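You operate a simulated robot arm through the tools that you are given. There is no shell and no other tool. Be economical: measure what you need, move in short steps, check, and stop when the job is done.

The job below is to be done with a simulated robot arm. You get a single attempt, and the scene is never put back.

Task
Tilt par can 27 to the angle on the card and lock it.
Fine: Loosen both knobs first and tighten both after; leave the cans beside it as they are.

Only the result counts: the job must be done as asked and must still hold three seconds after the hand-in. Knocking over, shifting, dropping, spilling or breaking anything else fails it.

Robot
A 7-joint arm with a fingered hand on a trunk, on a base that drives. Base frame: it is fixed to the floor where the robot stands at the start and does not move with it; the origin is under the middle of the robot, x ahead of it, y to its left, z up; the surface under the hand at the start is at about z = 74. Units: cm, rad, N and s.
Its first joint turns from -2.897 to 2.897 rad. Places, roughly: par can twenty-nine [75, 100, 75]. Payload 3.7 kg.
The TCP is the grasp point between the finger pads, 2.5 cm short of the fingertips. In the tool frame z runs along the fingers and y along their closing line. The gripper opens to 8.8 cm. The gripper's body begins 2.9 cm behind the TCP. The gripper is a hand of 5 fingers: y runs from the thumb to the fingers, the wrist lies at [-1.3, -10.6, -17.4] in the tool frame, and closing takes about 1.5 s.
Orientation is told as [roll, pitch, yaw] about the base's x, y, z axes, in that order, counted from this pose: with the fingers straight down and the wrist toward the robot, the tool's x, y and z point along [0, 1, 0], [1, 0, 0] and [0, 0, -1] of the base frame.

Tools
- The arm moves only by the tool play_rows. Its argument "plan" is a list of rows, each a list of 6 numbers: the shift along the tool's x, y, z in cm, then the turn, a rotation vector about the tool's x, y, z in rad. In form: [[dx, dy, dz, rx, ry, rz], ...]. A call has 1 to 8 rows; each row shifts and turns the commanded pose from where the row before left it, along the tool's axes as they then stand. "claw" is the opening, from 0 (shut) to 1 (fully open), set as the call begins (left out, the last holds). Rows are played at 5 a second. More than 5 cm and 0.15 rad between two rows, or a gripper value outside its range, and nothing of the call is played. Where a pose cannot be reached the arm comes as near as it can. A force on the tool above 50 N (or 10 N above the force at the start of the call, whichever is more), or a blocked arm, ends the call early, and 0.2 s more pass. Each finger travels about 10.8 cm/s and halts on what it meets, pressing with about 23 N; the grip force reading is that of the motor and also rises with nothing between the fingers. The clock runs only during rows and for 0.2 s after the last one: add rows that do not move to give the fingers time. It gives the time, the measured TCP pose, the force on the tool (base axes), the opening and the grip force at its end, in the units of the frame above (readings bear some noise), with the torque about the TCP (base axes, N m) and any sound that the robot's microphone picked up.
- Cameras (640 x 400 px; columns grow to the right, rows downward): "scene" is now at [20.42, 21.64, 131.35]; the picture's right is [-0.08, -1.00, 0.00], its down [-0.44, 0.03, -0.90] and it looks along [0.89, -0.07, -0.44] (base axes); focal length 220 px, centre (320, 200). "wrist" rides on the gripper at [5.9, -7.9, -10.5] in the tool frame; the picture's right is [-0.73, 0.32, -0.61], its down [-0.62, -0.68, 0.38] and it looks along [-0.29, 0.66, 0.70] (tool axes); focal length 234 px, centre (320, 200). There is no depth. A picture from a camera that has moved, and an enlarged one, comes with that camera's place and axes in the base frame and with its lens. The place of the scene camera against the robot may be out by one fixed shift of up to 2.5 cm in any direction.
- snapshot(camera): a new picture of that camera. No time passes.
- base_move(legs): drives the robot by 1 to 6 legs, each [ahead, left, turn to the left] in cm, cm and rad, along the robot's own axes; the way and the turn of a leg run together, so that a leg with both is an arc; at most 150 cm and 3.142 rad a leg. The arm and the cameras ride along, it lands a little off, and it stops where it bumps. It gives what a move gives.
- finger_targets(index, middle, ring, little, thumb_bend, thumb_turn): sets how far each is bent, from 0 (flat) to 1 (curled in); at 0.3 the hand is open as for a grip, at 0.7 the pads meet at the TCP. One left out holds its place. A second passes; each finger stops where it meets its share of the squeeze, and holds until it gets a number again. A gripper value or a shape takes the hand back. It gives what a move gives, with no picture; readings hold the bend of each and the force on index, middle, ring, little, thumb and palm. thumb_turn goes from beside the hand (0) to across from the fingers (1), as for a grip.
- grasp_type(shape): the hand has 5 fingers and takes this shape, open, in about a second: jaw (thumb against the fingers, like two jaws); tri (thumb and two fingers); tip (a fingertip pinch); poke (one finger out to press); point (the index stretched); flat (the hand flat); cup (the hand cupped); fist (a fist). The gripper value then closes the fingers along that shape, each until it touches; the sizes above hold for jaw. It gives what a move gives, with no picture.
- head_to(pan, tilt): turns the head with the scene camera to pan (to the left, within 2.094 rad either way) and tilt (down, from -0.506 to 1.204), counted from straight ahead of the robot. It gives what a move gives.
- inspect(camera, box): a new picture of the part [left, top, right, bottom] of that camera's present view, enlarged. No time passes.
- close_job(): hands the job in; it is judged then, once.

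Go step by step. Nothing tells you exact positions but the pictures and the camera data: compare them with the known pose of the tool, close in by small moves and look again before you grip or let go. The budget is 120 turns and 90 pictures, counting those below and the enlarged ones. Unless the task says otherwise, let go and move clear before handing in.

The tools are called after "Call:" as a command line: name --pt "numbers of a row" for each row, then --argument value for the rest, lists and objects as JSON in quotes. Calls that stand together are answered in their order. play_rows: Moves the arm, as the interface text tells. Its arguments: {"type":"object","properties":{"plan":{"type":"array","items":{"type":"array","items":{"type":"number"}}},"claw":{"type":"number"}},"required":["plan"]} The other tools are called the same way: grasp_type (shape) gives the hand a shape; finger_targets (index, middle, ring, little, thumb_bend, thumb_turn) moves the fingers one by one; base_move (legs) drives the base; head_to (pan, tilt) turns the head that bears the scene camera; snapshot (camera) takes a picture; inspect (camera, box) takes an enlarged picture of a part of a camera's view; close_job () hands the job in.

At the start:

```text
t: 0.0
ee_pos: [46.84, 31.42, 123.56]
tool_rot: [0.001, 0.001, 0.001]
force: [0.3, -0.4, 0.0]
ft_torque: [0.01, 0.02, 0.01]
finger_gap: 8.75
gripper_force: 0.0
shape: jaw
bend: [0.3, 0.3, 0.3, 0.3, 0.3, 0.98]
finger forces: [0.1, 0.1, 0.0, 0.0, 0.1, 0.0]
robot x, y, heading: [0.04, -0.09, 0.001]
head pan, tilt: [-0.077, 0.459]
```

scene: 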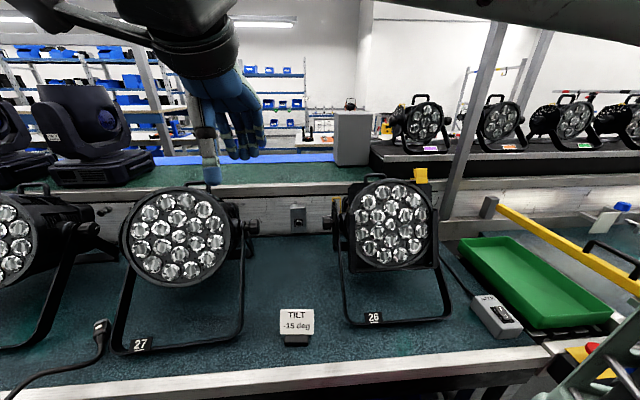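
wrist: 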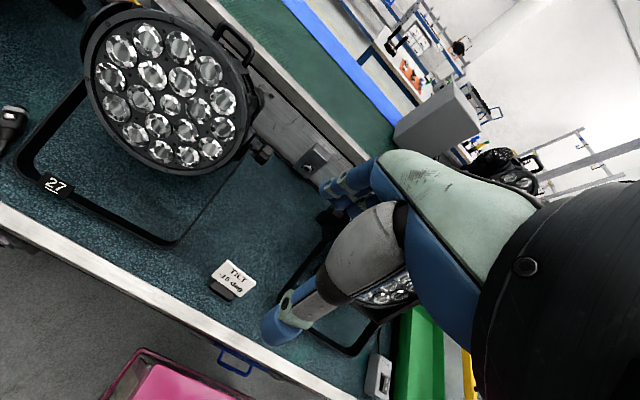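

Par can 27 stands on the bench left of the card that seems to read "-15 deg". I'll look at the card, can 27 and its knobs up close.

Call:
inspect --camera "scene" --box '[260, 290, 340, 360]'

Call:
inspect --camera "scene" --box '[60, 170, 300, 370]'

Call:
inspect --camera "wrist" --box '[0, 0, 340, 250]'

```text
5.71 times, centred on (300, 325) of scene
camera zoom: at [20.42, 21.64, 131.35], right [-0.08, -1.0, 0.0], down [-0.44, 0.03, -0.9], along [0.89, -0.07, -0.44], focal length 1255 px, centre (434, -514)
```

zoom: 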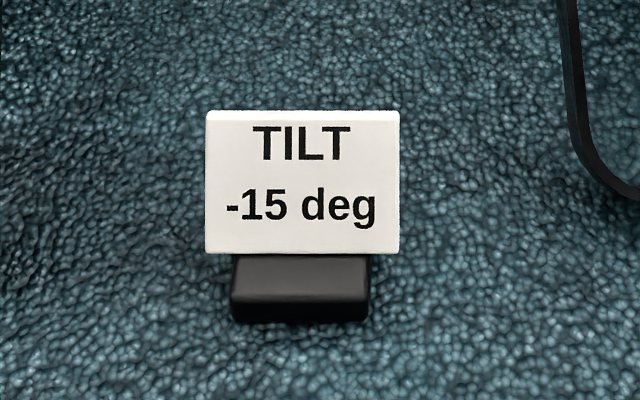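

```text
2.00 times, centred on (180, 270) of scene
camera zoom: at [20.42, 21.64, 131.35], right [-0.08, -1.0, 0.0], down [-0.44, 0.03, -0.9], along [0.89, -0.07, -0.44], focal length 439 px, centre (600, 60)
```

zoom: 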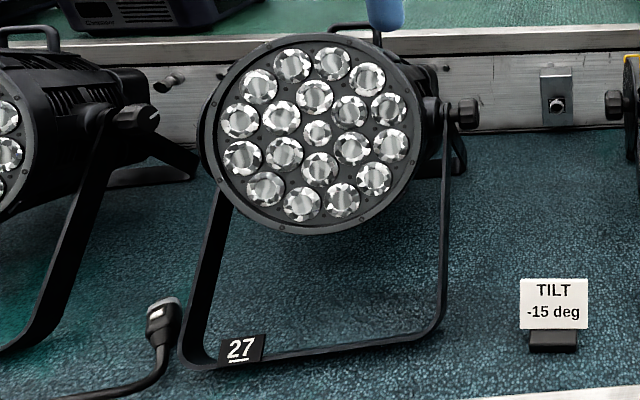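

```text
1.60 times, centred on (170, 125) of wrist
camera zoom: at [39.01, 37.2, 133.97], right [0.32, -0.73, 0.61], down [-0.68, -0.62, -0.38], along [0.66, -0.29, -0.7], focal length 375 px, centre (560, 320)
```

zoom: 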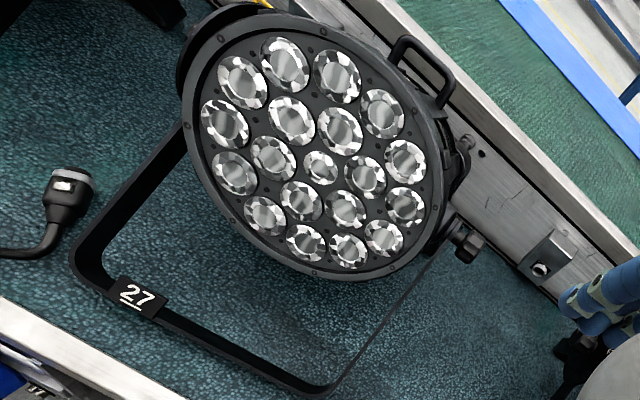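

The card says -15 deg. I need the knobs and any tilt scale up close.

Call:
inspect --camera "scene" --box '[220, 200, 284, 240]'

Call:
inspect --camera "scene" --box '[60, 190, 140, 240]'

Call:
inspect --camera "scene" --box '[310, 170, 460, 330]'

```text
10.00 times, centred on (252, 220) of scene
camera zoom: at [20.42, 21.64, 131.35], right [-0.08, -1.0, 0.0], down [-0.44, 0.03, -0.9], along [0.89, -0.07, -0.44], focal length 2196 px, centre (1000, 0)
```

zoom: 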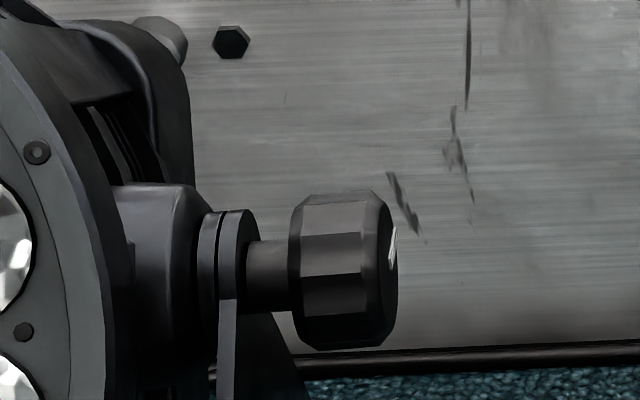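

```text
8.00 times, centred on (100, 215) of scene
camera zoom: at [20.42, 21.64, 131.35], right [-0.08, -1.0, 0.0], down [-0.44, 0.03, -0.9], along [0.89, -0.07, -0.44], focal length 1756 px, centre (2080, 80)
```

zoom: 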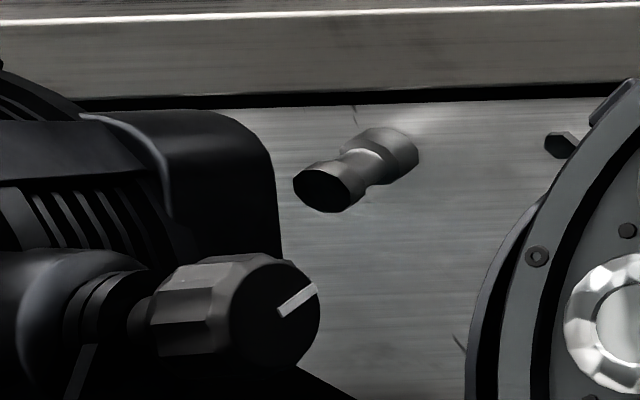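

```text
2.50 times, centred on (385, 250) of scene
camera zoom: at [20.42, 21.64, 131.35], right [-0.08, -1.0, 0.0], down [-0.44, 0.03, -0.9], along [0.89, -0.07, -0.44], focal length 549 px, centre (158, 75)
```

zoom: 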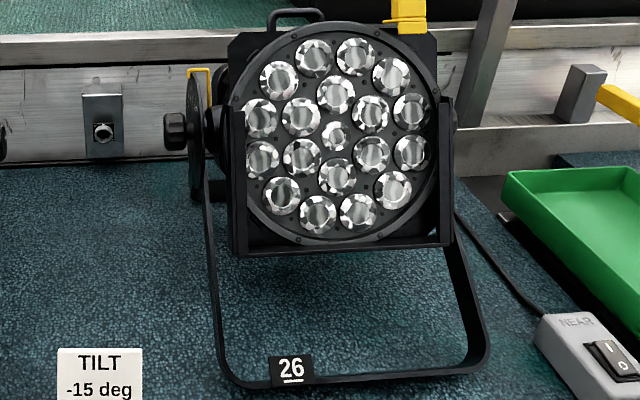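

The knobs are faceted, about 4.8 cm across, with white pointer marks; can 26 has a scale disc on its left side. I'll look at the floor and left side before driving.

Call:
head_to --pan 0.6 --tilt 1.0

Call:
snapshot --camera "scene"

```text
t: 1.1
ee_pos: [46.9, 31.37, 123.38]
tool_rot: [-0.001, -0.001, 0.0]
force: [-0.9, -0.4, -0.3]
ft_torque: [0.02, -0.01, -0.01]
finger_gap: 8.74
gripper_force: 0.0
shape: jaw
bend: [0.3, 0.3, 0.3, 0.3, 0.3, 0.98]
finger forces: [0.0, 0.0, 0.0, 0.1, 0.0, 0.0]
robot x, y, heading: [-0.01, 0.18, 0.001]
head pan, tilt: [0.6, 1.0]
```

```text
81 pictures are left
camera scene: at [17.03, 26.28, 126.88], right [0.56, -0.83, 0.0], down [-0.69, -0.47, -0.54], along [0.45, 0.31, -0.84], focal length 220 px, centre (320, 200)
```

scene: 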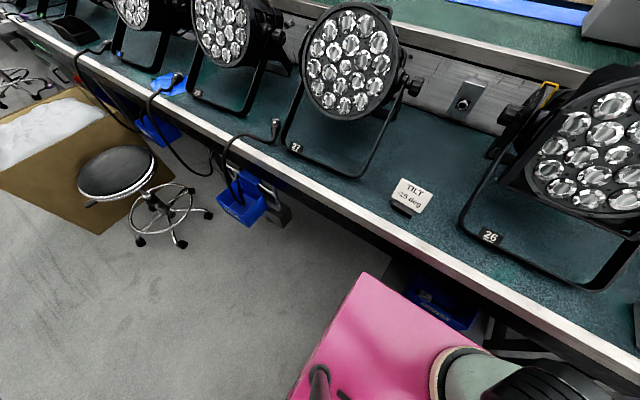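

The pink base is the robot's; a stool stands well to the left (y≈145). I'll drive left 45 cm to look at the left side of can 27.

Call:
base_move --legs '[[0, 45, 0]]'

Call:
head_to --pan -0.2 --tilt 0.6

Call:
snapshot --camera "scene"

Call:
snapshot --camera "wrist"

```text
t: 3.8
ee_pos: [46.82, 76.16, 123.6]
tool_rot: [0.0, -0.001, 0.002]
force: [-1.0, 0.6, -0.3]
ft_torque: [-0.01, -0.03, -0.03]
finger_gap: 8.75
gripper_force: 0.1
shape: jaw
bend: [0.3, 0.3, 0.3, 0.3, 0.3, 0.98]
finger forces: [0.1, 0.1, 0.0, 0.1, 0.1, 0.0]
robot x, y, heading: [-0.08, 44.62, -0.0]
head pan, tilt: [0.6, 1.0]
```

```text
t: 4.9
ee_pos: [46.79, 76.06, 123.54]
tool_rot: [0.0, -0.001, 0.001]
force: [-0.9, -0.4, 0.0]
ft_torque: [0.01, -0.01, 0.04]
finger_gap: 8.77
gripper_force: 0.0
shape: jaw
bend: [0.3, 0.3, 0.3, 0.3, 0.3, 0.98]
finger forces: [0.0, 0.1, 0.0, 0.1, 0.1, 0.0]
robot x, y, heading: [0.03, 44.85, -0.002]
head pan, tilt: [-0.201, 0.6]
```

```text
80 pictures are left
camera scene: at [19.9, 65.28, 130.08], right [-0.2, -0.98, 0.0], down [-0.55, 0.11, -0.82], along [0.81, -0.16, -0.57], focal length 220 px, centre (320, 200)
```

scene: 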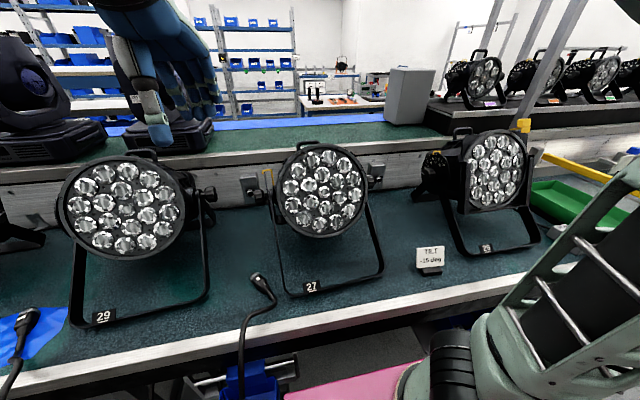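

```text
79 pictures are left
camera wrist: at [38.95, 81.9, 133.97], right [0.32, -0.73, 0.61], down [-0.68, -0.62, -0.38], along [0.66, -0.29, -0.7], focal length 234 px, centre (320, 200)
```

wrist: 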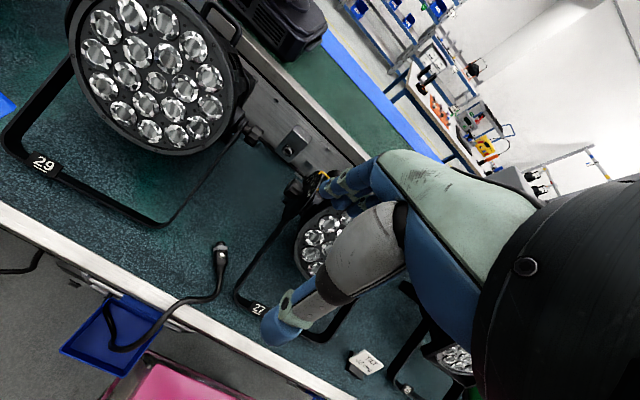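

Call:
inspect --camera "scene" --box '[240, 140, 400, 300]'

Call:
inspect --camera "scene" --box '[236, 160, 300, 220]'

Call:
inspect --camera "scene" --box '[400, 120, 550, 260]'

```text
2.50 times, centred on (320, 220) of scene
camera zoom: at [19.9, 65.28, 130.08], right [-0.2, -0.98, 0.0], down [-0.55, 0.11, -0.82], along [0.81, -0.16, -0.57], focal length 549 px, centre (320, 150)
```

zoom: 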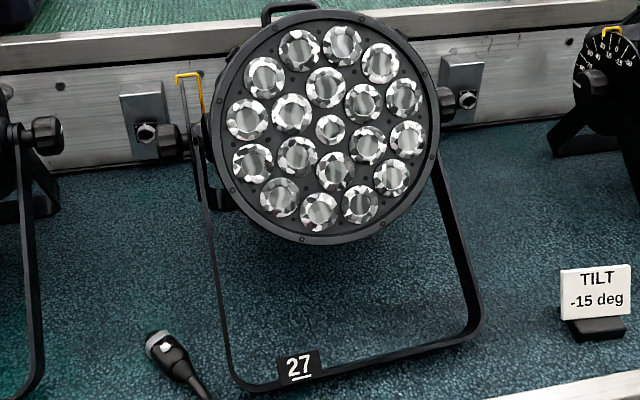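

```text
6.67 times, centred on (268, 190) of scene
camera zoom: at [19.9, 65.28, 130.08], right [-0.2, -0.98, 0.0], down [-0.55, 0.11, -0.82], along [0.81, -0.16, -0.57], focal length 1464 px, centre (667, 267)
```

zoom: 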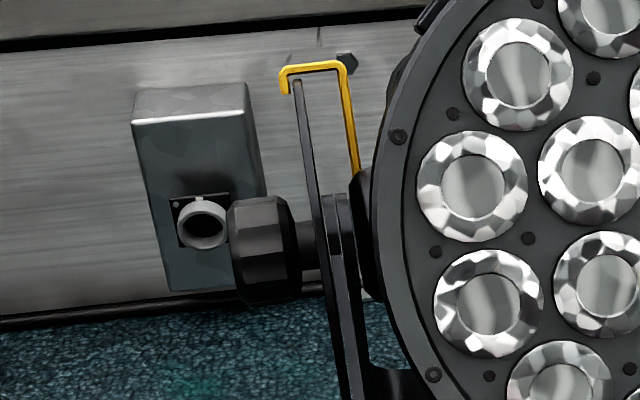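

```text
2.86 times, centred on (475, 190) of scene
camera zoom: at [19.9, 65.28, 130.08], right [-0.2, -0.98, 0.0], down [-0.55, 0.11, -0.82], along [0.81, -0.16, -0.57], focal length 627 px, centre (-123, 229)
```

zoom: 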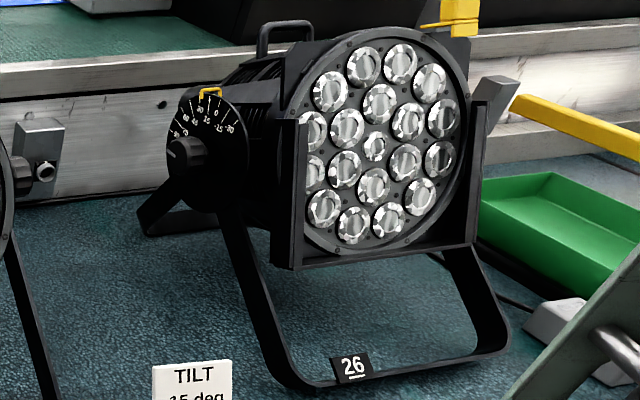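

The dial on can 27's left side has a yellow pointer fixed to the can; negative is toward the front (face down). I'd like to see the hand shapes to choose a knob grip, so I'll look at "tip" and "tri".

Call:
head_to --pan 0.4 --tilt 0.3

Call:
grasp_type --shape "tri"

Call:
inspect --camera "scene" --box '[160, 40, 480, 300]'

Call:
snapshot --camera "wrist"

Call:
grasp_type --shape "tip"

Call:
inspect --camera "scene" --box '[160, 40, 480, 300]'

Call:
snapshot --camera "wrist"

```text
t: 5.9
ee_pos: [46.8, 76.02, 123.43]
tool_rot: [0.001, -0.001, 0.002]
force: [0.0, 0.8, -0.4]
ft_torque: [0.0, 0.01, 0.01]
finger_gap: 8.76
gripper_force: 0.1
shape: jaw
bend: [0.3, 0.3, 0.3, 0.3, 0.3, 0.98]
finger forces: [0.0, 0.1, 0.0, 0.1, 0.0, 0.0]
robot x, y, heading: [0.11, 44.68, 0.001]
head pan, tilt: [0.4, 0.3]
```

```text
t: 6.8
ee_pos: [46.89, 76.07, 123.56]
tool_rot: [0.0, 0.0, 0.002]
force: [0.9, 0.1, 0.5]
ft_torque: [-0.02, 0.01, 0.01]
finger_gap: 8.77
gripper_force: 0.1
shape: tri
bend: [0.3, 0.3, 0.99, 0.99, 0.3, 0.98]
finger forces: [0.1, 0.1, 0.1, 0.0, 0.1, 0.0]
robot x, y, heading: [0.04, 44.53, -0.001]
head pan, tilt: [0.4, 0.3]
```

```text
1.54 times, centred on (320, 170) of scene
camera zoom: at [19.83, 70.67, 132.83], right [0.39, -0.92, 0.0], down [-0.27, -0.12, -0.96], along [0.88, 0.37, -0.3], focal length 338 px, centre (320, 246)
```

zoom: 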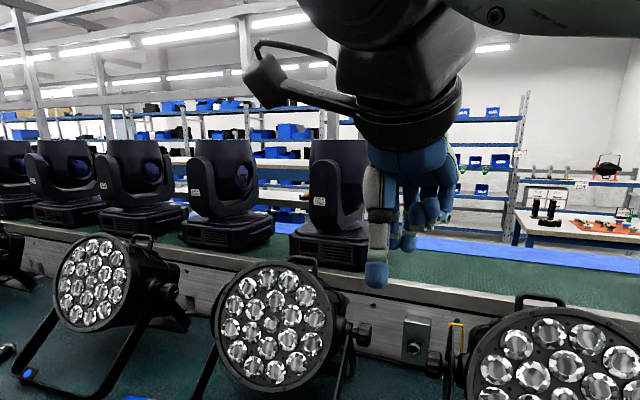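

```text
74 pictures are left
camera wrist: at [38.95, 81.9, 133.97], right [0.32, -0.73, 0.61], down [-0.68, -0.62, -0.38], along [0.66, -0.29, -0.7], focal length 234 px, centre (320, 200)
```

wrist: 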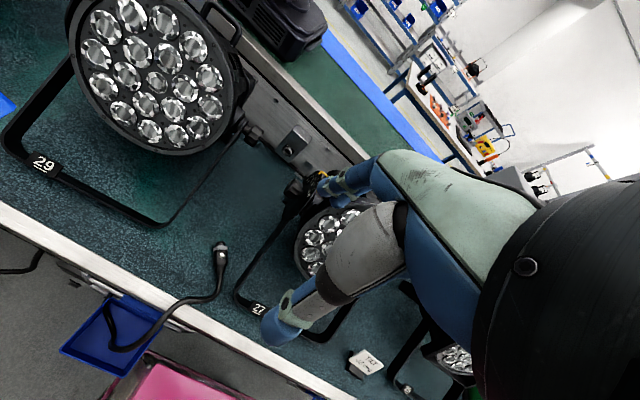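

```text
t: 7.7
ee_pos: [46.85, 76.07, 123.49]
tool_rot: [0.0, 0.001, 0.002]
force: [-0.3, -0.3, -1.0]
ft_torque: [-0.03, 0.04, 0.0]
finger_gap: 8.8
gripper_force: 0.1
shape: tip
bend: [0.3, 0.98, 0.99, 0.99, 0.3, 0.98]
finger forces: [0.0, 0.0, 0.0, 0.1, 0.0, 0.1]
robot x, y, heading: [-0.17, 44.9, 0.001]
head pan, tilt: [0.4, 0.3]
```

```text
1.54 times, centred on (320, 170) of scene
camera zoom: at [19.83, 70.67, 132.83], right [0.39, -0.92, 0.0], down [-0.27, -0.12, -0.96], along [0.88, 0.37, -0.3], focal length 338 px, centre (320, 246)
```

zoom: 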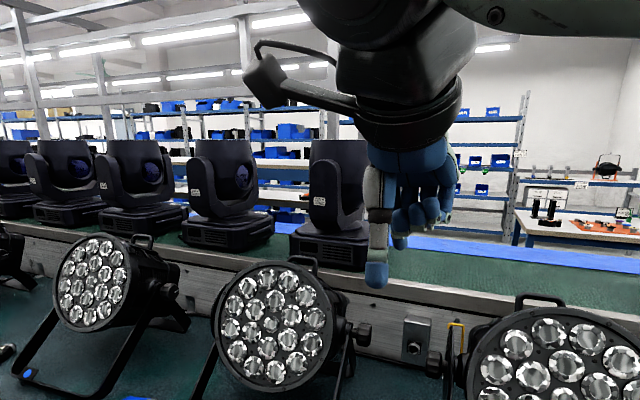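

```text
72 pictures are left
camera wrist: at [38.95, 81.9, 133.97], right [0.32, -0.73, 0.61], down [-0.68, -0.62, -0.38], along [0.66, -0.29, -0.7], focal length 234 px, centre (320, 200)
```

wrist: 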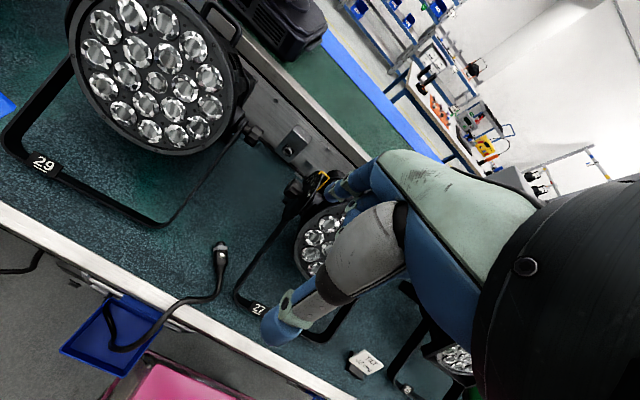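

In "tip" the index is on the +y side with the curled fingers toward -y, so for the left knob I'll come from outside, rolled about 0.7 rad. I'll roll the hand first and shift left, then look with the wrist camera.

Call:
play_rows --pt "0 0 0 0 -0.14 0" --pt "0 0 0 0 -0.14 0" --pt "0 0 0 0 -0.14 0" --pt "0 0 0 0 -0.14 0" --pt "0 0 0 0 -0.14 0" --pt "0 3 0 0 0 0" --pt "0 3 0 0 0 0" --pt "0 0 0 0 0 0" --claw 1

Call:
snapshot --camera "wrist"

Call:
snapshot --camera "scene"

```text
t: 9.5
ee_pos: [53.19, 76.25, 123.05]
tool_rot: [-0.639, 0.007, 0.004]
force: [0.0, -0.2, 0.0]
ft_torque: [-0.01, -0.04, -0.01]
finger_gap: 8.79
gripper_force: 0.1
shape: tip
bend: [0.3, 0.98, 0.99, 0.99, 0.3, 0.98]
finger forces: [0.1, 0.0, 0.0, 0.0, 0.2, 0.0]
out of reach, approached as far as the arm can: row 5
robot x, y, heading: [-0.17, 44.16, 0.005]
head pan, tilt: [0.4, 0.3]
```

```text
71 pictures are left
camera wrist: at [45.34, 87.24, 128.03], right [0.33, -0.22, 0.92], down [-0.68, -0.73, 0.07], along [0.66, -0.65, -0.39], focal length 234 px, centre (320, 200)
```

wrist: 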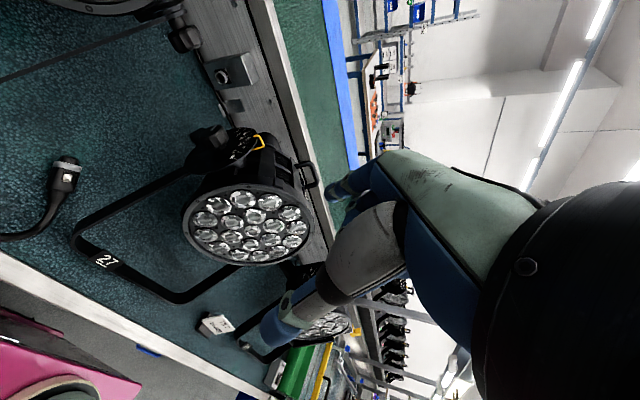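

```text
70 pictures are left
camera scene: at [19.83, 70.67, 132.83], right [0.39, -0.92, 0.0], down [-0.27, -0.12, -0.96], along [0.88, 0.37, -0.3], focal length 220 px, centre (320, 200)
```

scene: 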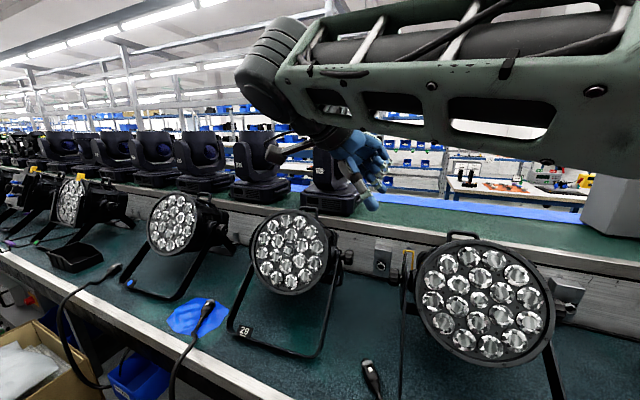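

The wrist camera now sees the dial; I'll enlarge it.

Call:
inspect --camera "wrist" --box '[180, 110, 290, 190]'

```text
5.00 times, centred on (235, 150) of wrist
camera zoom: at [45.34, 87.24, 128.03], right [0.33, -0.22, 0.92], down [-0.68, -0.73, 0.07], along [0.66, -0.65, -0.39], focal length 1171 px, centre (745, 450)
```

zoom: 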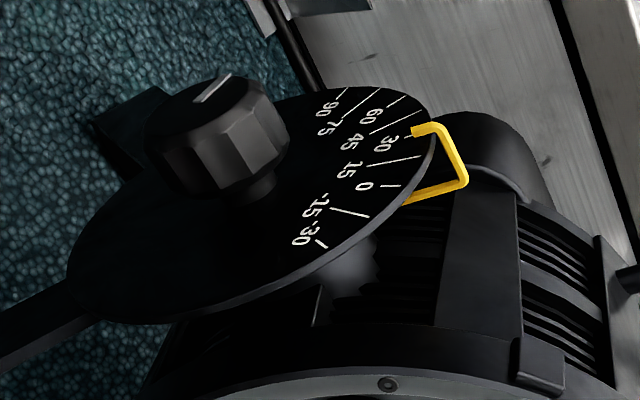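

The pointer reads about +30, and it must go to -15 (45° face-down). I'll bring the hand nearer to the left knob, then pitch it for the loosening stroke, watching for reach.

Call:
play_rows --pt "3.25 1.75 1 0 0 0" --pt "3.25 1.75 1 0 0 0" --pt "3.25 1.75 1 0 0 0" --pt "3.25 1.75 1 0 0 0" --pt "0 0 0 -0.112 0 0.084" --pt "0 0 0 -0.112 0 0.084" --pt "0 0 0 -0.112 0 0.084" --pt "0 0 0 -0.112 0 0.084"

Call:
snapshot --camera "wrist"

Call:
head_to --pan 0.1 --tilt 0.4

Call:
snapshot --camera "scene"

```text
t: 11.3
ee_pos: [60.16, 84.42, 112.13]
tool_rot: [-0.639, -0.555, 0.001]
force: [-0.1, 0.3, -0.4]
ft_torque: [0.01, 0.04, 0.03]
finger_gap: 8.78
gripper_force: 0.0
shape: tip
bend: [0.3, 0.98, 0.99, 0.99, 0.3, 0.98]
finger forces: [0.1, 0.1, 0.1, 0.1, 0.0, 0.0]
robot x, y, heading: [0.36, 44.55, 0.001]
head pan, tilt: [0.4, 0.3]
```

```text
68 pictures are left
camera wrist: at [50.79, 95.28, 112.06], right [-0.21, -0.22, 0.95], down [-0.61, -0.73, -0.3], along [0.76, -0.65, 0.02], focal length 234 px, centre (320, 200)
```

wrist: 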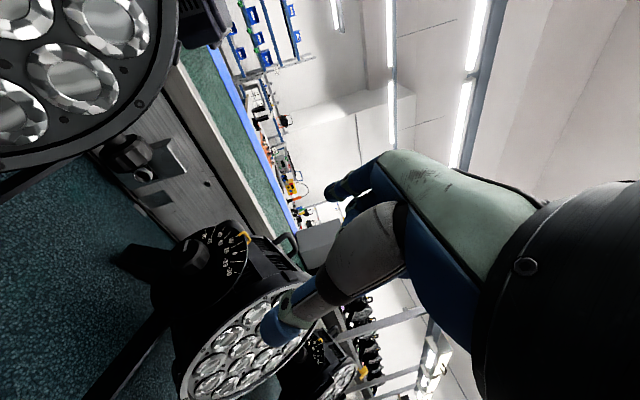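

```text
t: 12.1
ee_pos: [60.06, 84.43, 112.09]
tool_rot: [-0.638, -0.552, 0.001]
force: [0.4, 0.3, -0.2]
ft_torque: [-0.01, -0.01, -0.04]
finger_gap: 8.8
gripper_force: 0.1
shape: tip
bend: [0.3, 0.98, 0.99, 0.99, 0.3, 0.98]
finger forces: [0.1, 0.0, 0.1, 0.0, 0.0, 0.1]
robot x, y, heading: [-0.03, 44.69, 0.004]
head pan, tilt: [0.099, 0.4]
```

```text
67 pictures are left
camera scene: at [20.45, 67.97, 131.9], right [0.1, -0.99, 0.0], down [-0.39, -0.04, -0.92], along [0.92, 0.09, -0.39], focal length 220 px, centre (320, 200)
```

scene: 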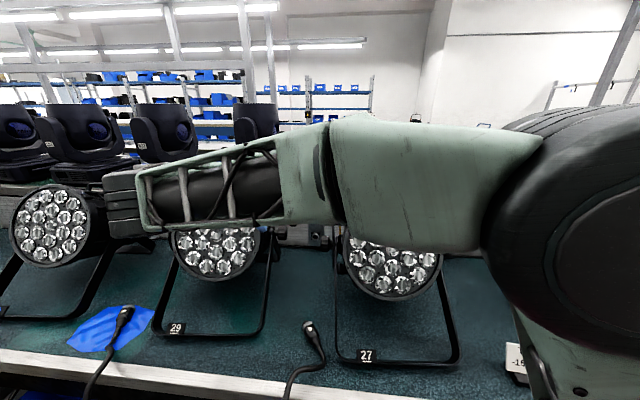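

From two wrist views the left knob sits near [75.7, 71.5, 92.4]. The forearm reaches awkwardly from here, so I'll lift the hand and drive 35 cm further left, so the arm comes straighter.

Call:
play_rows --pt "-1.7 1.77 -2.26 0 0 0" --pt "-1.7 1.77 -2.26 0 0 0" --pt "-1.7 1.77 -2.26 0 0 0" --pt "-1.7 1.77 -2.26 0 0 0" --pt "0 0 0 0 0 0"

Call:
base_move --legs '[[0, 35, 0]]'

Call:
head_to --pan -0.2 --tilt 0.6

Call:
snapshot --camera "scene"

```text
t: 13.3
ee_pos: [60.17, 84.33, 125.61]
tool_rot: [-0.638, -0.553, 0.0]
force: [-0.8, -0.6, 0.1]
ft_torque: [0.01, 0.02, 0.0]
finger_gap: 8.78
gripper_force: 0.1
shape: tip
bend: [0.3, 0.98, 0.99, 0.99, 0.3, 0.98]
finger forces: [0.1, 0.0, 0.1, 0.0, 0.0, 0.1]
robot x, y, heading: [-0.15, 44.69, 0.003]
head pan, tilt: [0.099, 0.4]
```

```text
t: 14.2
ee_pos: [60.09, 86.59, 125.61]
tool_rot: [-0.638, -0.554, 0.001]
force: [0.0, 0.4, -0.2]
ft_torque: [-0.01, 0.02, 0.01]
finger_gap: 8.79
gripper_force: 0.1
shape: tip
bend: [0.3, 0.98, 0.99, 0.99, 0.3, 0.98]
finger forces: [0.1, 0.1, 0.0, 0.0, 0.0, 0.0]
robot x, y, heading: [0.21, 46.8, 0.003]
head pan, tilt: [0.099, 0.4]
stopped in leg 1: the robot was blocked; the commanded pose is now the measured one
```

```text
t: 15.0
ee_pos: [60.18, 86.64, 125.44]
tool_rot: [-0.639, -0.555, -0.001]
force: [-0.9, -0.2, 0.0]
ft_torque: [0.04, 0.04, 0.01]
finger_gap: 8.81
gripper_force: 0.0
shape: tip
bend: [0.3, 0.98, 0.99, 0.99, 0.3, 0.98]
finger forces: [0.0, 0.0, 0.0, 0.1, 0.0, 0.0]
robot x, y, heading: [0.07, 47.32, 0.001]
head pan, tilt: [-0.201, 0.6]
```

```text
66 pictures are left
camera scene: at [19.89, 67.74, 130.08], right [-0.2, -0.98, 0.0], down [-0.55, 0.11, -0.83], along [0.81, -0.16, -0.56], focal length 220 px, centre (320, 200)
```

scene: 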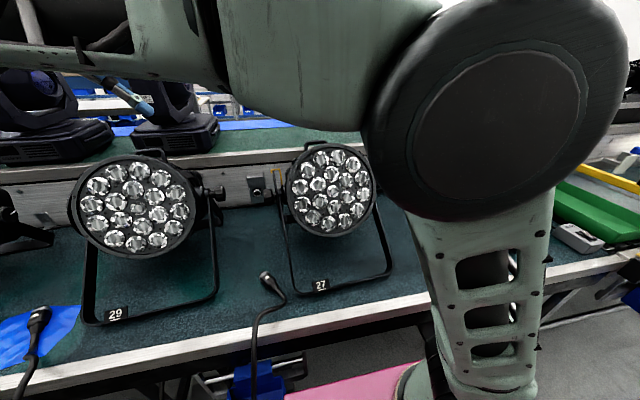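

The base got blocked, probably by the blue bin under the bench. I'll look down at it.

Call:
head_to --pan 0.5 --tilt 1.2

Call:
snapshot --camera "scene"

```text
t: 16.1
ee_pos: [60.16, 86.8, 125.41]
tool_rot: [-0.64, -0.554, -0.001]
force: [-0.3, -0.3, 0.2]
ft_torque: [-0.01, 0.02, -0.04]
finger_gap: 8.8
gripper_force: 0.0
shape: tip
bend: [0.3, 0.98, 0.99, 0.99, 0.3, 0.98]
finger forces: [0.0, 0.0, 0.0, 0.0, 0.1, 0.1]
robot x, y, heading: [0.19, 47.36, -0.002]
head pan, tilt: [0.499, 1.201]
```

```text
65 pictures are left
camera scene: at [16.13, 72.16, 125.62], right [0.48, -0.88, 0.0], down [-0.82, -0.45, -0.36], along [0.32, 0.17, -0.93], focal length 220 px, centre (320, 200)
```

scene: 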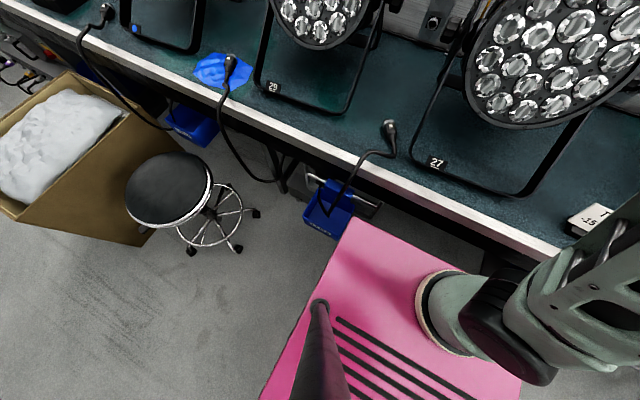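

The bin sticks out to about x≈34, catching the base's front. I'll back off 14 cm and then go left 33 cm, staying clear of the stool.

Call:
base_move --legs '[[-15, 0, 0], [0, 33, 0]]'

Call:
head_to --pan -0.2 --tilt 0.5

Call:
snapshot --camera "scene"

Call:
snapshot --camera "wrist"

```text
t: 19.2
ee_pos: [45.25, 119.81, 125.42]
tool_rot: [-0.638, -0.552, 0.0]
force: [0.0, -1.1, 0.9]
ft_torque: [-0.01, -0.01, -0.03]
finger_gap: 8.79
gripper_force: 0.0
shape: tip
bend: [0.3, 0.98, 0.99, 0.99, 0.3, 0.98]
finger forces: [0.1, 0.1, 0.0, 0.0, 0.0, 0.1]
robot x, y, heading: [-14.95, 79.77, -0.003]
head pan, tilt: [0.499, 1.201]
```

```text
t: 20.3
ee_pos: [45.28, 119.71, 125.51]
tool_rot: [-0.639, -0.554, 0.0]
force: [-0.7, 0.1, 0.2]
ft_torque: [0.01, 0.02, 0.02]
finger_gap: 8.8
gripper_force: 0.0
shape: tip
bend: [0.3, 0.98, 0.99, 0.99, 0.3, 0.98]
finger forces: [0.0, 0.0, 0.1, 0.0, 0.0, 0.0]
robot x, y, heading: [-14.91, 80.01, 0.004]
head pan, tilt: [-0.201, 0.499]
```

```text
64 pictures are left
camera scene: at [5.26, 100.75, 130.98], right [-0.2, -0.98, 0.0], down [-0.47, 0.09, -0.88], along [0.86, -0.17, -0.48], focal length 220 px, centre (320, 200)
```

scene: 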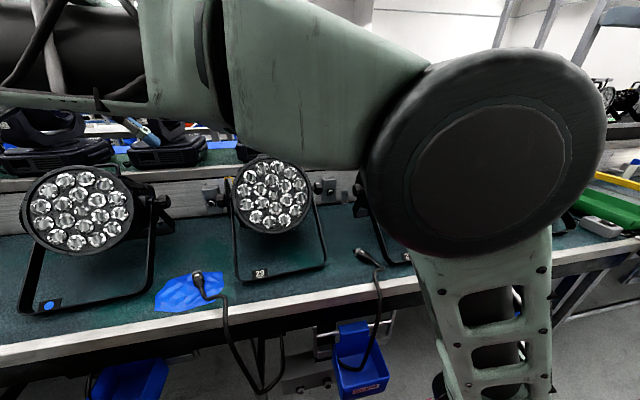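

```text
63 pictures are left
camera wrist: at [35.96, 130.71, 125.43], right [-0.21, -0.22, 0.95], down [-0.61, -0.73, -0.3], along [0.76, -0.65, 0.02], focal length 234 px, centre (320, 200)
```

wrist: 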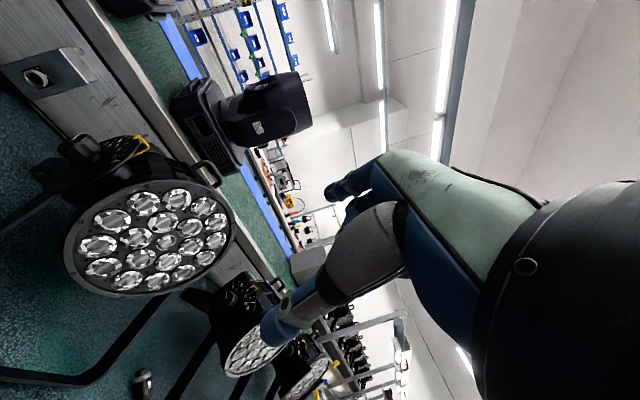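

Now I'll bring the hand toward a standoff above and in front of the left knob.

Call:
play_rows --pt "-2.07 1.17 3.86 0 0 0" --pt "-2.07 1.17 3.86 0 0 0" --pt "-2.07 1.17 3.86 0 0 0" --pt "-2.07 1.17 3.86 0 0 0" --pt "-2.07 1.17 3.86 0 0 0" --pt "-2.07 1.17 3.86 0 0 0" --pt "-2.07 1.17 3.86 0 0 0" --pt "-2.07 1.17 3.86 0 0 0"

Call:
play_rows --pt "-2.07 1.17 3.86 0 0 0" --pt "-2.07 1.17 3.86 0 0 0" --pt "0 0 0 0 0 0"

Call:
snapshot --camera "wrist"

Call:
snapshot --camera "scene"

```text
t: 22.1
ee_pos: [61.06, 88.06, 117.65]
tool_rot: [-0.638, -0.553, 0.0]
force: [-0.3, 0.2, -0.1]
ft_torque: [-0.01, -0.01, 0.0]
finger_gap: 8.78
gripper_force: 0.2
shape: tip
bend: [0.3, 0.98, 0.99, 0.99, 0.3, 0.98]
finger forces: [0.1, 0.0, 0.0, 0.0, 0.0, 0.0]
robot x, y, heading: [-14.51, 80.0, -0.0]
head pan, tilt: [-0.201, 0.499]
```

```text
t: 22.9
ee_pos: [64.98, 80.09, 115.78]
tool_rot: [-0.638, -0.553, -0.001]
force: [0.2, 0.3, -1.0]
ft_torque: [-0.04, 0.01, 0.0]
finger_gap: 8.8
gripper_force: 0.0
shape: tip
bend: [0.3, 0.98, 0.99, 0.99, 0.3, 0.98]
finger forces: [0.1, 0.0, 0.1, 0.0, 0.1, 0.1]
robot x, y, heading: [-15.02, 80.48, 0.003]
head pan, tilt: [-0.201, 0.499]
```

```text
62 pictures are left
camera wrist: at [55.68, 91.03, 115.71], right [-0.21, -0.22, 0.95], down [-0.61, -0.73, -0.3], along [0.76, -0.65, 0.02], focal length 234 px, centre (320, 200)
```

wrist: 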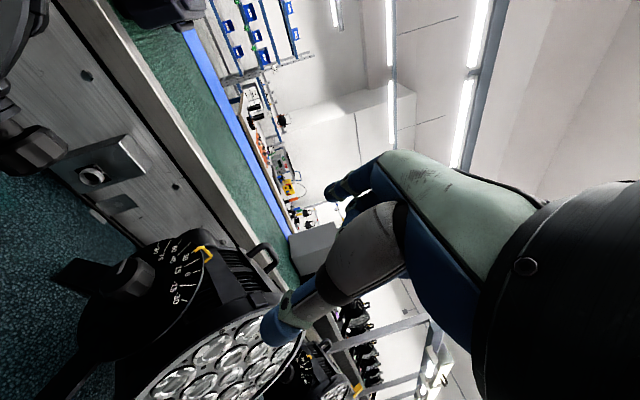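

```text
61 pictures are left
camera scene: at [5.26, 100.74, 130.99], right [-0.2, -0.98, 0.0], down [-0.47, 0.09, -0.88], along [0.86, -0.17, -0.48], focal length 220 px, centre (320, 200)
```

scene: 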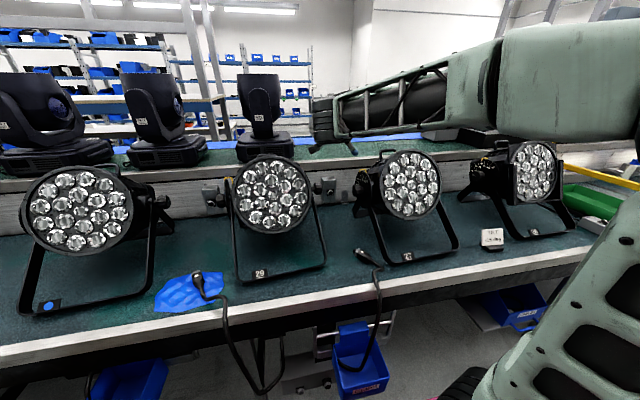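

Call:
inspect --camera "wrist" --box '[50, 220, 290, 370]'

```text
2.67 times, centred on (170, 295) of wrist
camera zoom: at [55.68, 91.03, 115.71], right [-0.21, -0.22, 0.95], down [-0.61, -0.73, -0.3], along [0.76, -0.65, 0.02], focal length 624 px, centre (720, -53)
```

zoom: 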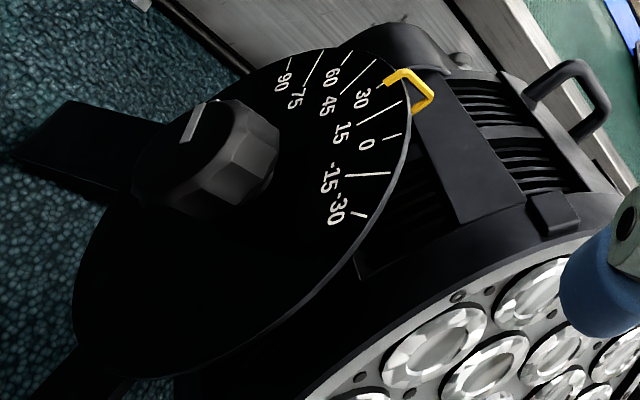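

The dial pointer is at 30, and a third view puts the knob at about [75.5, 71.5, 92.3]. I'll pitch more and come to a 10 cm standoff along the finger direction.

Call:
play_rows --pt "0 0 0 -0.107 0 0.08" --pt "0 0 0 -0.107 0 0.08" --pt "0 0 0 -0.107 0 0.08" --pt "1.45 -2.62 2.46 0 0 0" --pt "1.45 -2.62 2.46 0 0 0" --pt "1.45 -2.62 2.46 0 0 0" --pt "1.45 -2.62 2.46 0 0 0" --pt "1.45 -2.62 2.46 0 0 0"

Call:
snapshot --camera "wrist"

Call:
snapshot --camera "scene"

```text
t: 24.7
ee_pos: [68.95, 78.69, 96.78]
tool_rot: [-0.637, -0.955, -0.003]
force: [-0.1, 0.0, -0.6]
ft_torque: [-0.01, 0.02, 0.01]
finger_gap: 8.79
gripper_force: 0.0
shape: tip
bend: [0.3, 0.98, 0.99, 0.99, 0.3, 0.98]
finger forces: [0.0, 0.1, 0.0, 0.1, 0.0, 0.0]
robot x, y, heading: [-15.05, 79.92, 0.002]
head pan, tilt: [-0.201, 0.499]
```

```text
59 pictures are left
camera wrist: at [60.45, 89.67, 93.22], right [-0.57, -0.22, 0.79], down [-0.45, -0.73, -0.52], along [0.69, -0.65, 0.31], focal length 234 px, centre (320, 200)
```

wrist: 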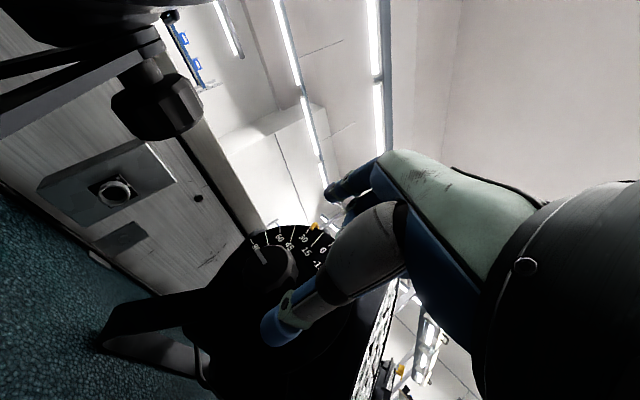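

```text
58 pictures are left
camera scene: at [5.24, 100.74, 130.99], right [-0.2, -0.98, 0.0], down [-0.47, 0.09, -0.88], along [0.86, -0.17, -0.48], focal length 220 px, centre (320, 200)
```

scene: 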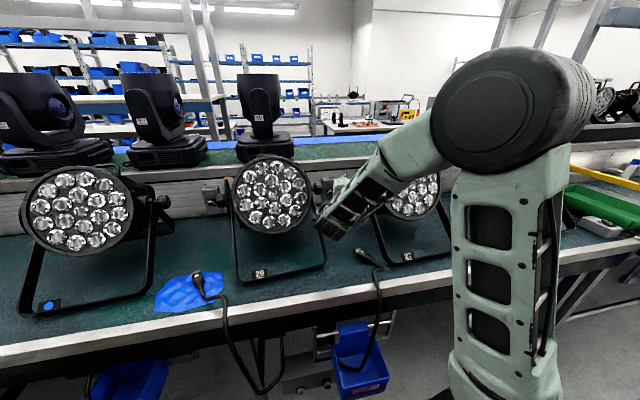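

Call:
inspect --camera "wrist" --box '[200, 170, 400, 370]'

Call:
inspect --camera "scene" --box '[230, 140, 460, 280]'

```text
2.00 times, centred on (300, 270) of wrist
camera zoom: at [60.45, 89.67, 93.22], right [-0.57, -0.22, 0.79], down [-0.45, -0.73, -0.52], along [0.69, -0.65, 0.31], focal length 468 px, centre (360, 60)
```

zoom: 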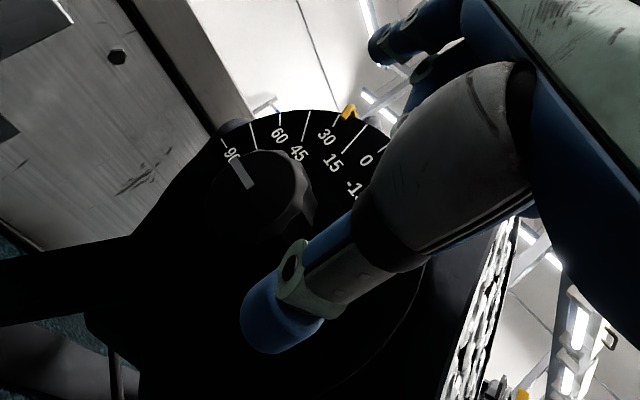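

```text
2.78 times, centred on (345, 210) of scene
camera zoom: at [5.24, 100.74, 130.99], right [-0.2, -0.98, 0.0], down [-0.47, 0.09, -0.88], along [0.86, -0.17, -0.48], focal length 611 px, centre (250, 172)
```

zoom: 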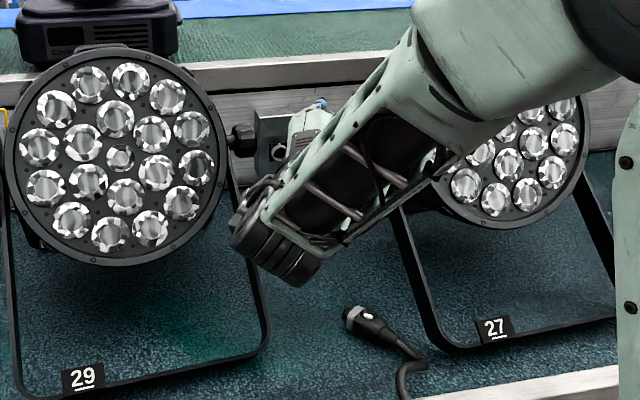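

The knob lies straight ahead along the fingers. I'll advance 7 cm, check, then finish the approach.

Call:
play_rows --pt "-0.04 0.03 2.4 0 0 0" --pt "-0.04 0.03 2.4 0 0 0" --pt "-0.04 0.03 2.4 0 0 0" --pt "0 0 0 0 0 0"

Call:
inspect --camera "wrist" --box '[180, 130, 420, 370]'

Call:
inspect --camera "scene" --box '[230, 140, 460, 280]'

```text
t: 25.7
ee_pos: [73.9, 74.12, 93.5]
tool_rot: [-0.638, -0.955, -0.004]
force: [0.5, -0.1, -0.6]
ft_torque: [0.0, -0.03, 0.0]
finger_gap: 8.84
gripper_force: 0.0
shape: tip
bend: [0.3, 0.98, 0.99, 0.99, 0.3, 0.98]
finger forces: [0.1, 0.0, 0.0, 0.0, 0.0, 0.0]
robot x, y, heading: [-15.18, 80.26, 0.003]
head pan, tilt: [-0.201, 0.499]
```

```text
1.67 times, centred on (300, 250) of wrist
camera zoom: at [65.22, 85.21, 89.94], right [-0.56, -0.22, 0.8], down [-0.45, -0.73, -0.52], along [0.69, -0.65, 0.31], focal length 390 px, centre (353, 117)
```

zoom: 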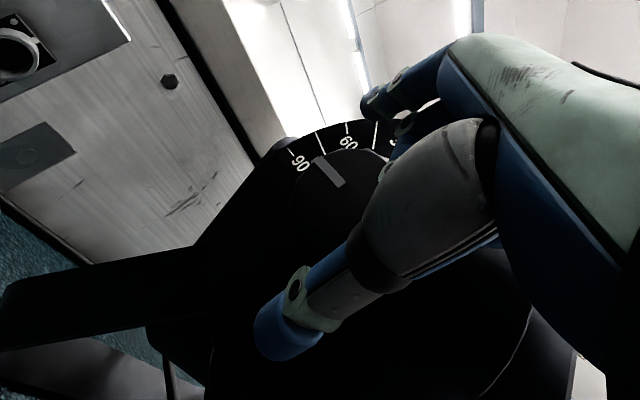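

```text
2.78 times, centred on (345, 210) of scene
camera zoom: at [5.26, 100.74, 130.99], right [-0.2, -0.98, 0.0], down [-0.47, 0.09, -0.88], along [0.86, -0.17, -0.48], focal length 611 px, centre (250, 172)
```

zoom: 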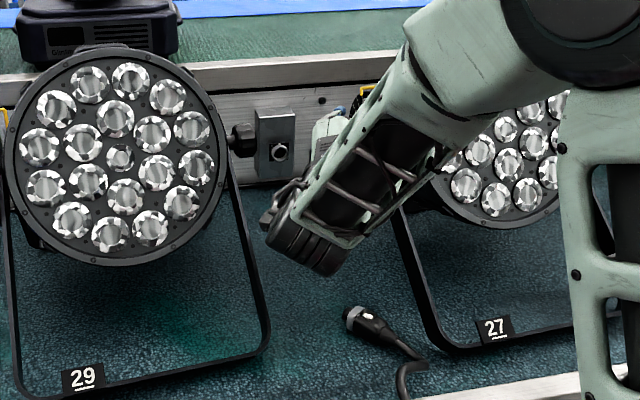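

The geometry matches. I'll advance the last 2 cm and close gently.

Call:
play_rows --pt "0 0 1.0 0 0 0" --pt "0 0 0.9 0 0 0" --pt "0 0 0 0 0 0"

Call:
play_rows --pt "0 0 0 0 0 0" --pt "0 0 0 0 0 0" --pt "0 0 0 0 0 0" --pt "0 0 0 0 0 0" --pt "0 0 0 0 0 0" --pt "0 0 0 0 0 0" --pt "0 0 0 0 0 0" --claw 0

Call:
inspect --camera "wrist" --box '[180, 130, 420, 370]'

```text
t: 26.3
ee_pos: [74.75, 74.22, 93.4]
tool_rot: [-0.643, -0.966, 0.014]
force: [-14.5, 12.3, 14.0]
ft_torque: [-0.34, -0.02, -0.05]
finger_gap: 8.77
gripper_force: 0.1
shape: tip
bend: [0.3, 0.99, 1.0, 0.99, 0.3, 0.98]
finger forces: [0.0, 16.5, 15.7, 0.0, 0.0, 0.0]
robot x, y, heading: [-14.97, 80.08, 0.004]
head pan, tilt: [-0.201, 0.499]
stopped in row 3: the force on the tool passed its limit at 58 N (the readings are from after the stop); the commanded pose is now the measured one
```

```text
t: 27.9
ee_pos: [74.87, 74.16, 93.27]
tool_rot: [-0.64, -0.966, 0.013]
force: [-9.3, 26.7, 25.7]
ft_torque: [-0.81, -0.02, -0.06]
finger_gap: 3.18
gripper_force: 23.2
shape: tip
bend: [0.73, 1.0, 1.0, 1.0, 0.71, 1.0]
finger forces: [22.5, 32.9, 20.7, 0.0, 20.6, 0.0]
robot x, y, heading: [-14.73, 79.94, 0.003]
head pan, tilt: [-0.201, 0.499]
```

```text
1.67 times, centred on (300, 250) of wrist
camera zoom: at [66.12, 85.0, 89.57], right [-0.57, -0.23, 0.79], down [-0.43, -0.74, -0.52], along [0.7, -0.64, 0.32], focal length 390 px, centre (353, 117)
```

zoom: 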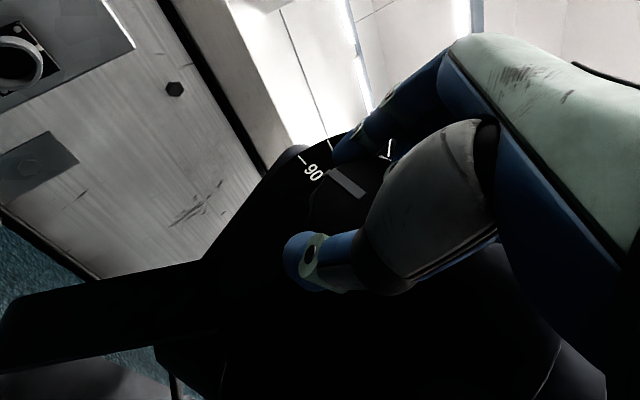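

The curled middle and ring fingers met the dial disc, so this roll is too small. I'll open, back off, and roll further (to about 1.1 rad), so they stay clear.

Call:
play_rows --pt "0 0 0 0 0 0" --pt "0 0 0 0 0 0" --pt "0 0 0 0 0 0" --pt "0 0 0 0 0 0" --pt "0 0 -2 0 0 0" --pt "0 0 -3 0 0 0" --pt "0 0 -3 0 0 0" --pt "0 0 -2 0 0 0" --claw 1

Call:
snapshot --camera "wrist"

```text
t: 29.7
ee_pos: [68.18, 79.85, 97.52]
tool_rot: [-0.639, -0.961, 0.011]
force: [-0.1, -0.8, -0.5]
ft_torque: [-0.02, 0.03, 0.02]
finger_gap: 8.76
gripper_force: 0.2
shape: tip
bend: [0.3, 0.98, 0.99, 0.99, 0.3, 0.98]
finger forces: [0.0, 0.1, 0.1, 0.0, 0.0, 0.0]
robot x, y, heading: [-14.98, 80.18, -0.0]
head pan, tilt: [-0.201, 0.499]
```

```text
52 pictures are left
camera wrist: at [59.52, 90.67, 93.96], right [-0.57, -0.23, 0.79], down [-0.43, -0.73, -0.52], along [0.7, -0.64, 0.32], focal length 234 px, centre (320, 200)
```

wrist: 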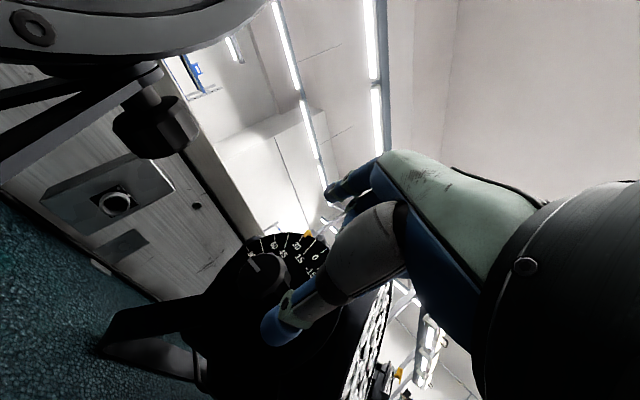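

I'll shift toward the can, then roll further, so as to slide onto the knob from the front in the plane of the disc.

Call:
play_rows --pt "-2.3 0 1.75 0 0 0" --pt "-2.3 0 1.75 0 -0.115 0" --pt "0 0 0 0 -0.115 0" --pt "0 0 0 0 -0.115 0" --pt "0 0 0 0 -0.115 0" --pt "0 0 0 0 0 0"

Call:
snapshot --camera "wrist"

Call:
inspect --camera "scene" --box '[200, 120, 480, 300]'

```text
t: 31.1
ee_pos: [68.47, 74.1, 97.75]
tool_rot: [-1.099, -0.962, 0.01]
force: [0.9, 0.1, 0.4]
ft_torque: [0.01, 0.01, -0.01]
finger_gap: 8.79
gripper_force: 0.1
shape: tip
bend: [0.3, 0.98, 0.99, 0.99, 0.3, 0.98]
finger forces: [0.0, 0.0, 0.0, 0.1, 0.0, 0.0]
robot x, y, heading: [-14.95, 80.17, 0.001]
head pan, tilt: [-0.201, 0.499]
```

```text
51 pictures are left
camera wrist: at [64.06, 86.0, 90.89], right [-0.57, 0.21, 0.79], down [-0.7, -0.63, -0.34], along [0.43, -0.75, 0.51], focal length 234 px, centre (320, 200)
```

wrist: 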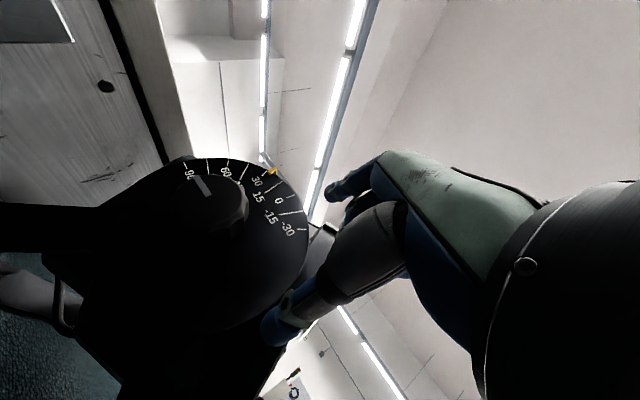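

```text
2.22 times, centred on (340, 210) of scene
camera zoom: at [5.22, 100.8, 130.99], right [-0.2, -0.98, 0.0], down [-0.47, 0.09, -0.88], along [0.86, -0.17, -0.48], focal length 488 px, centre (276, 178)
```

zoom: 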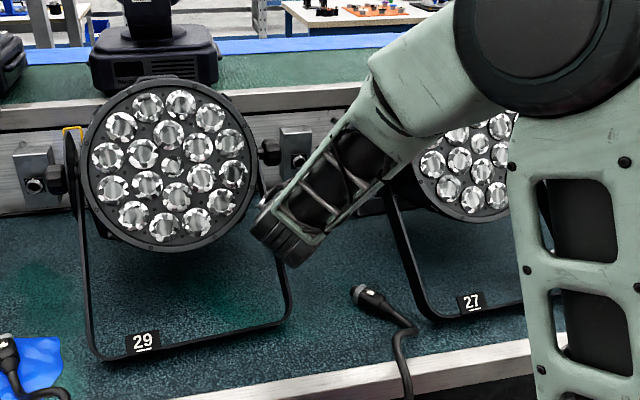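

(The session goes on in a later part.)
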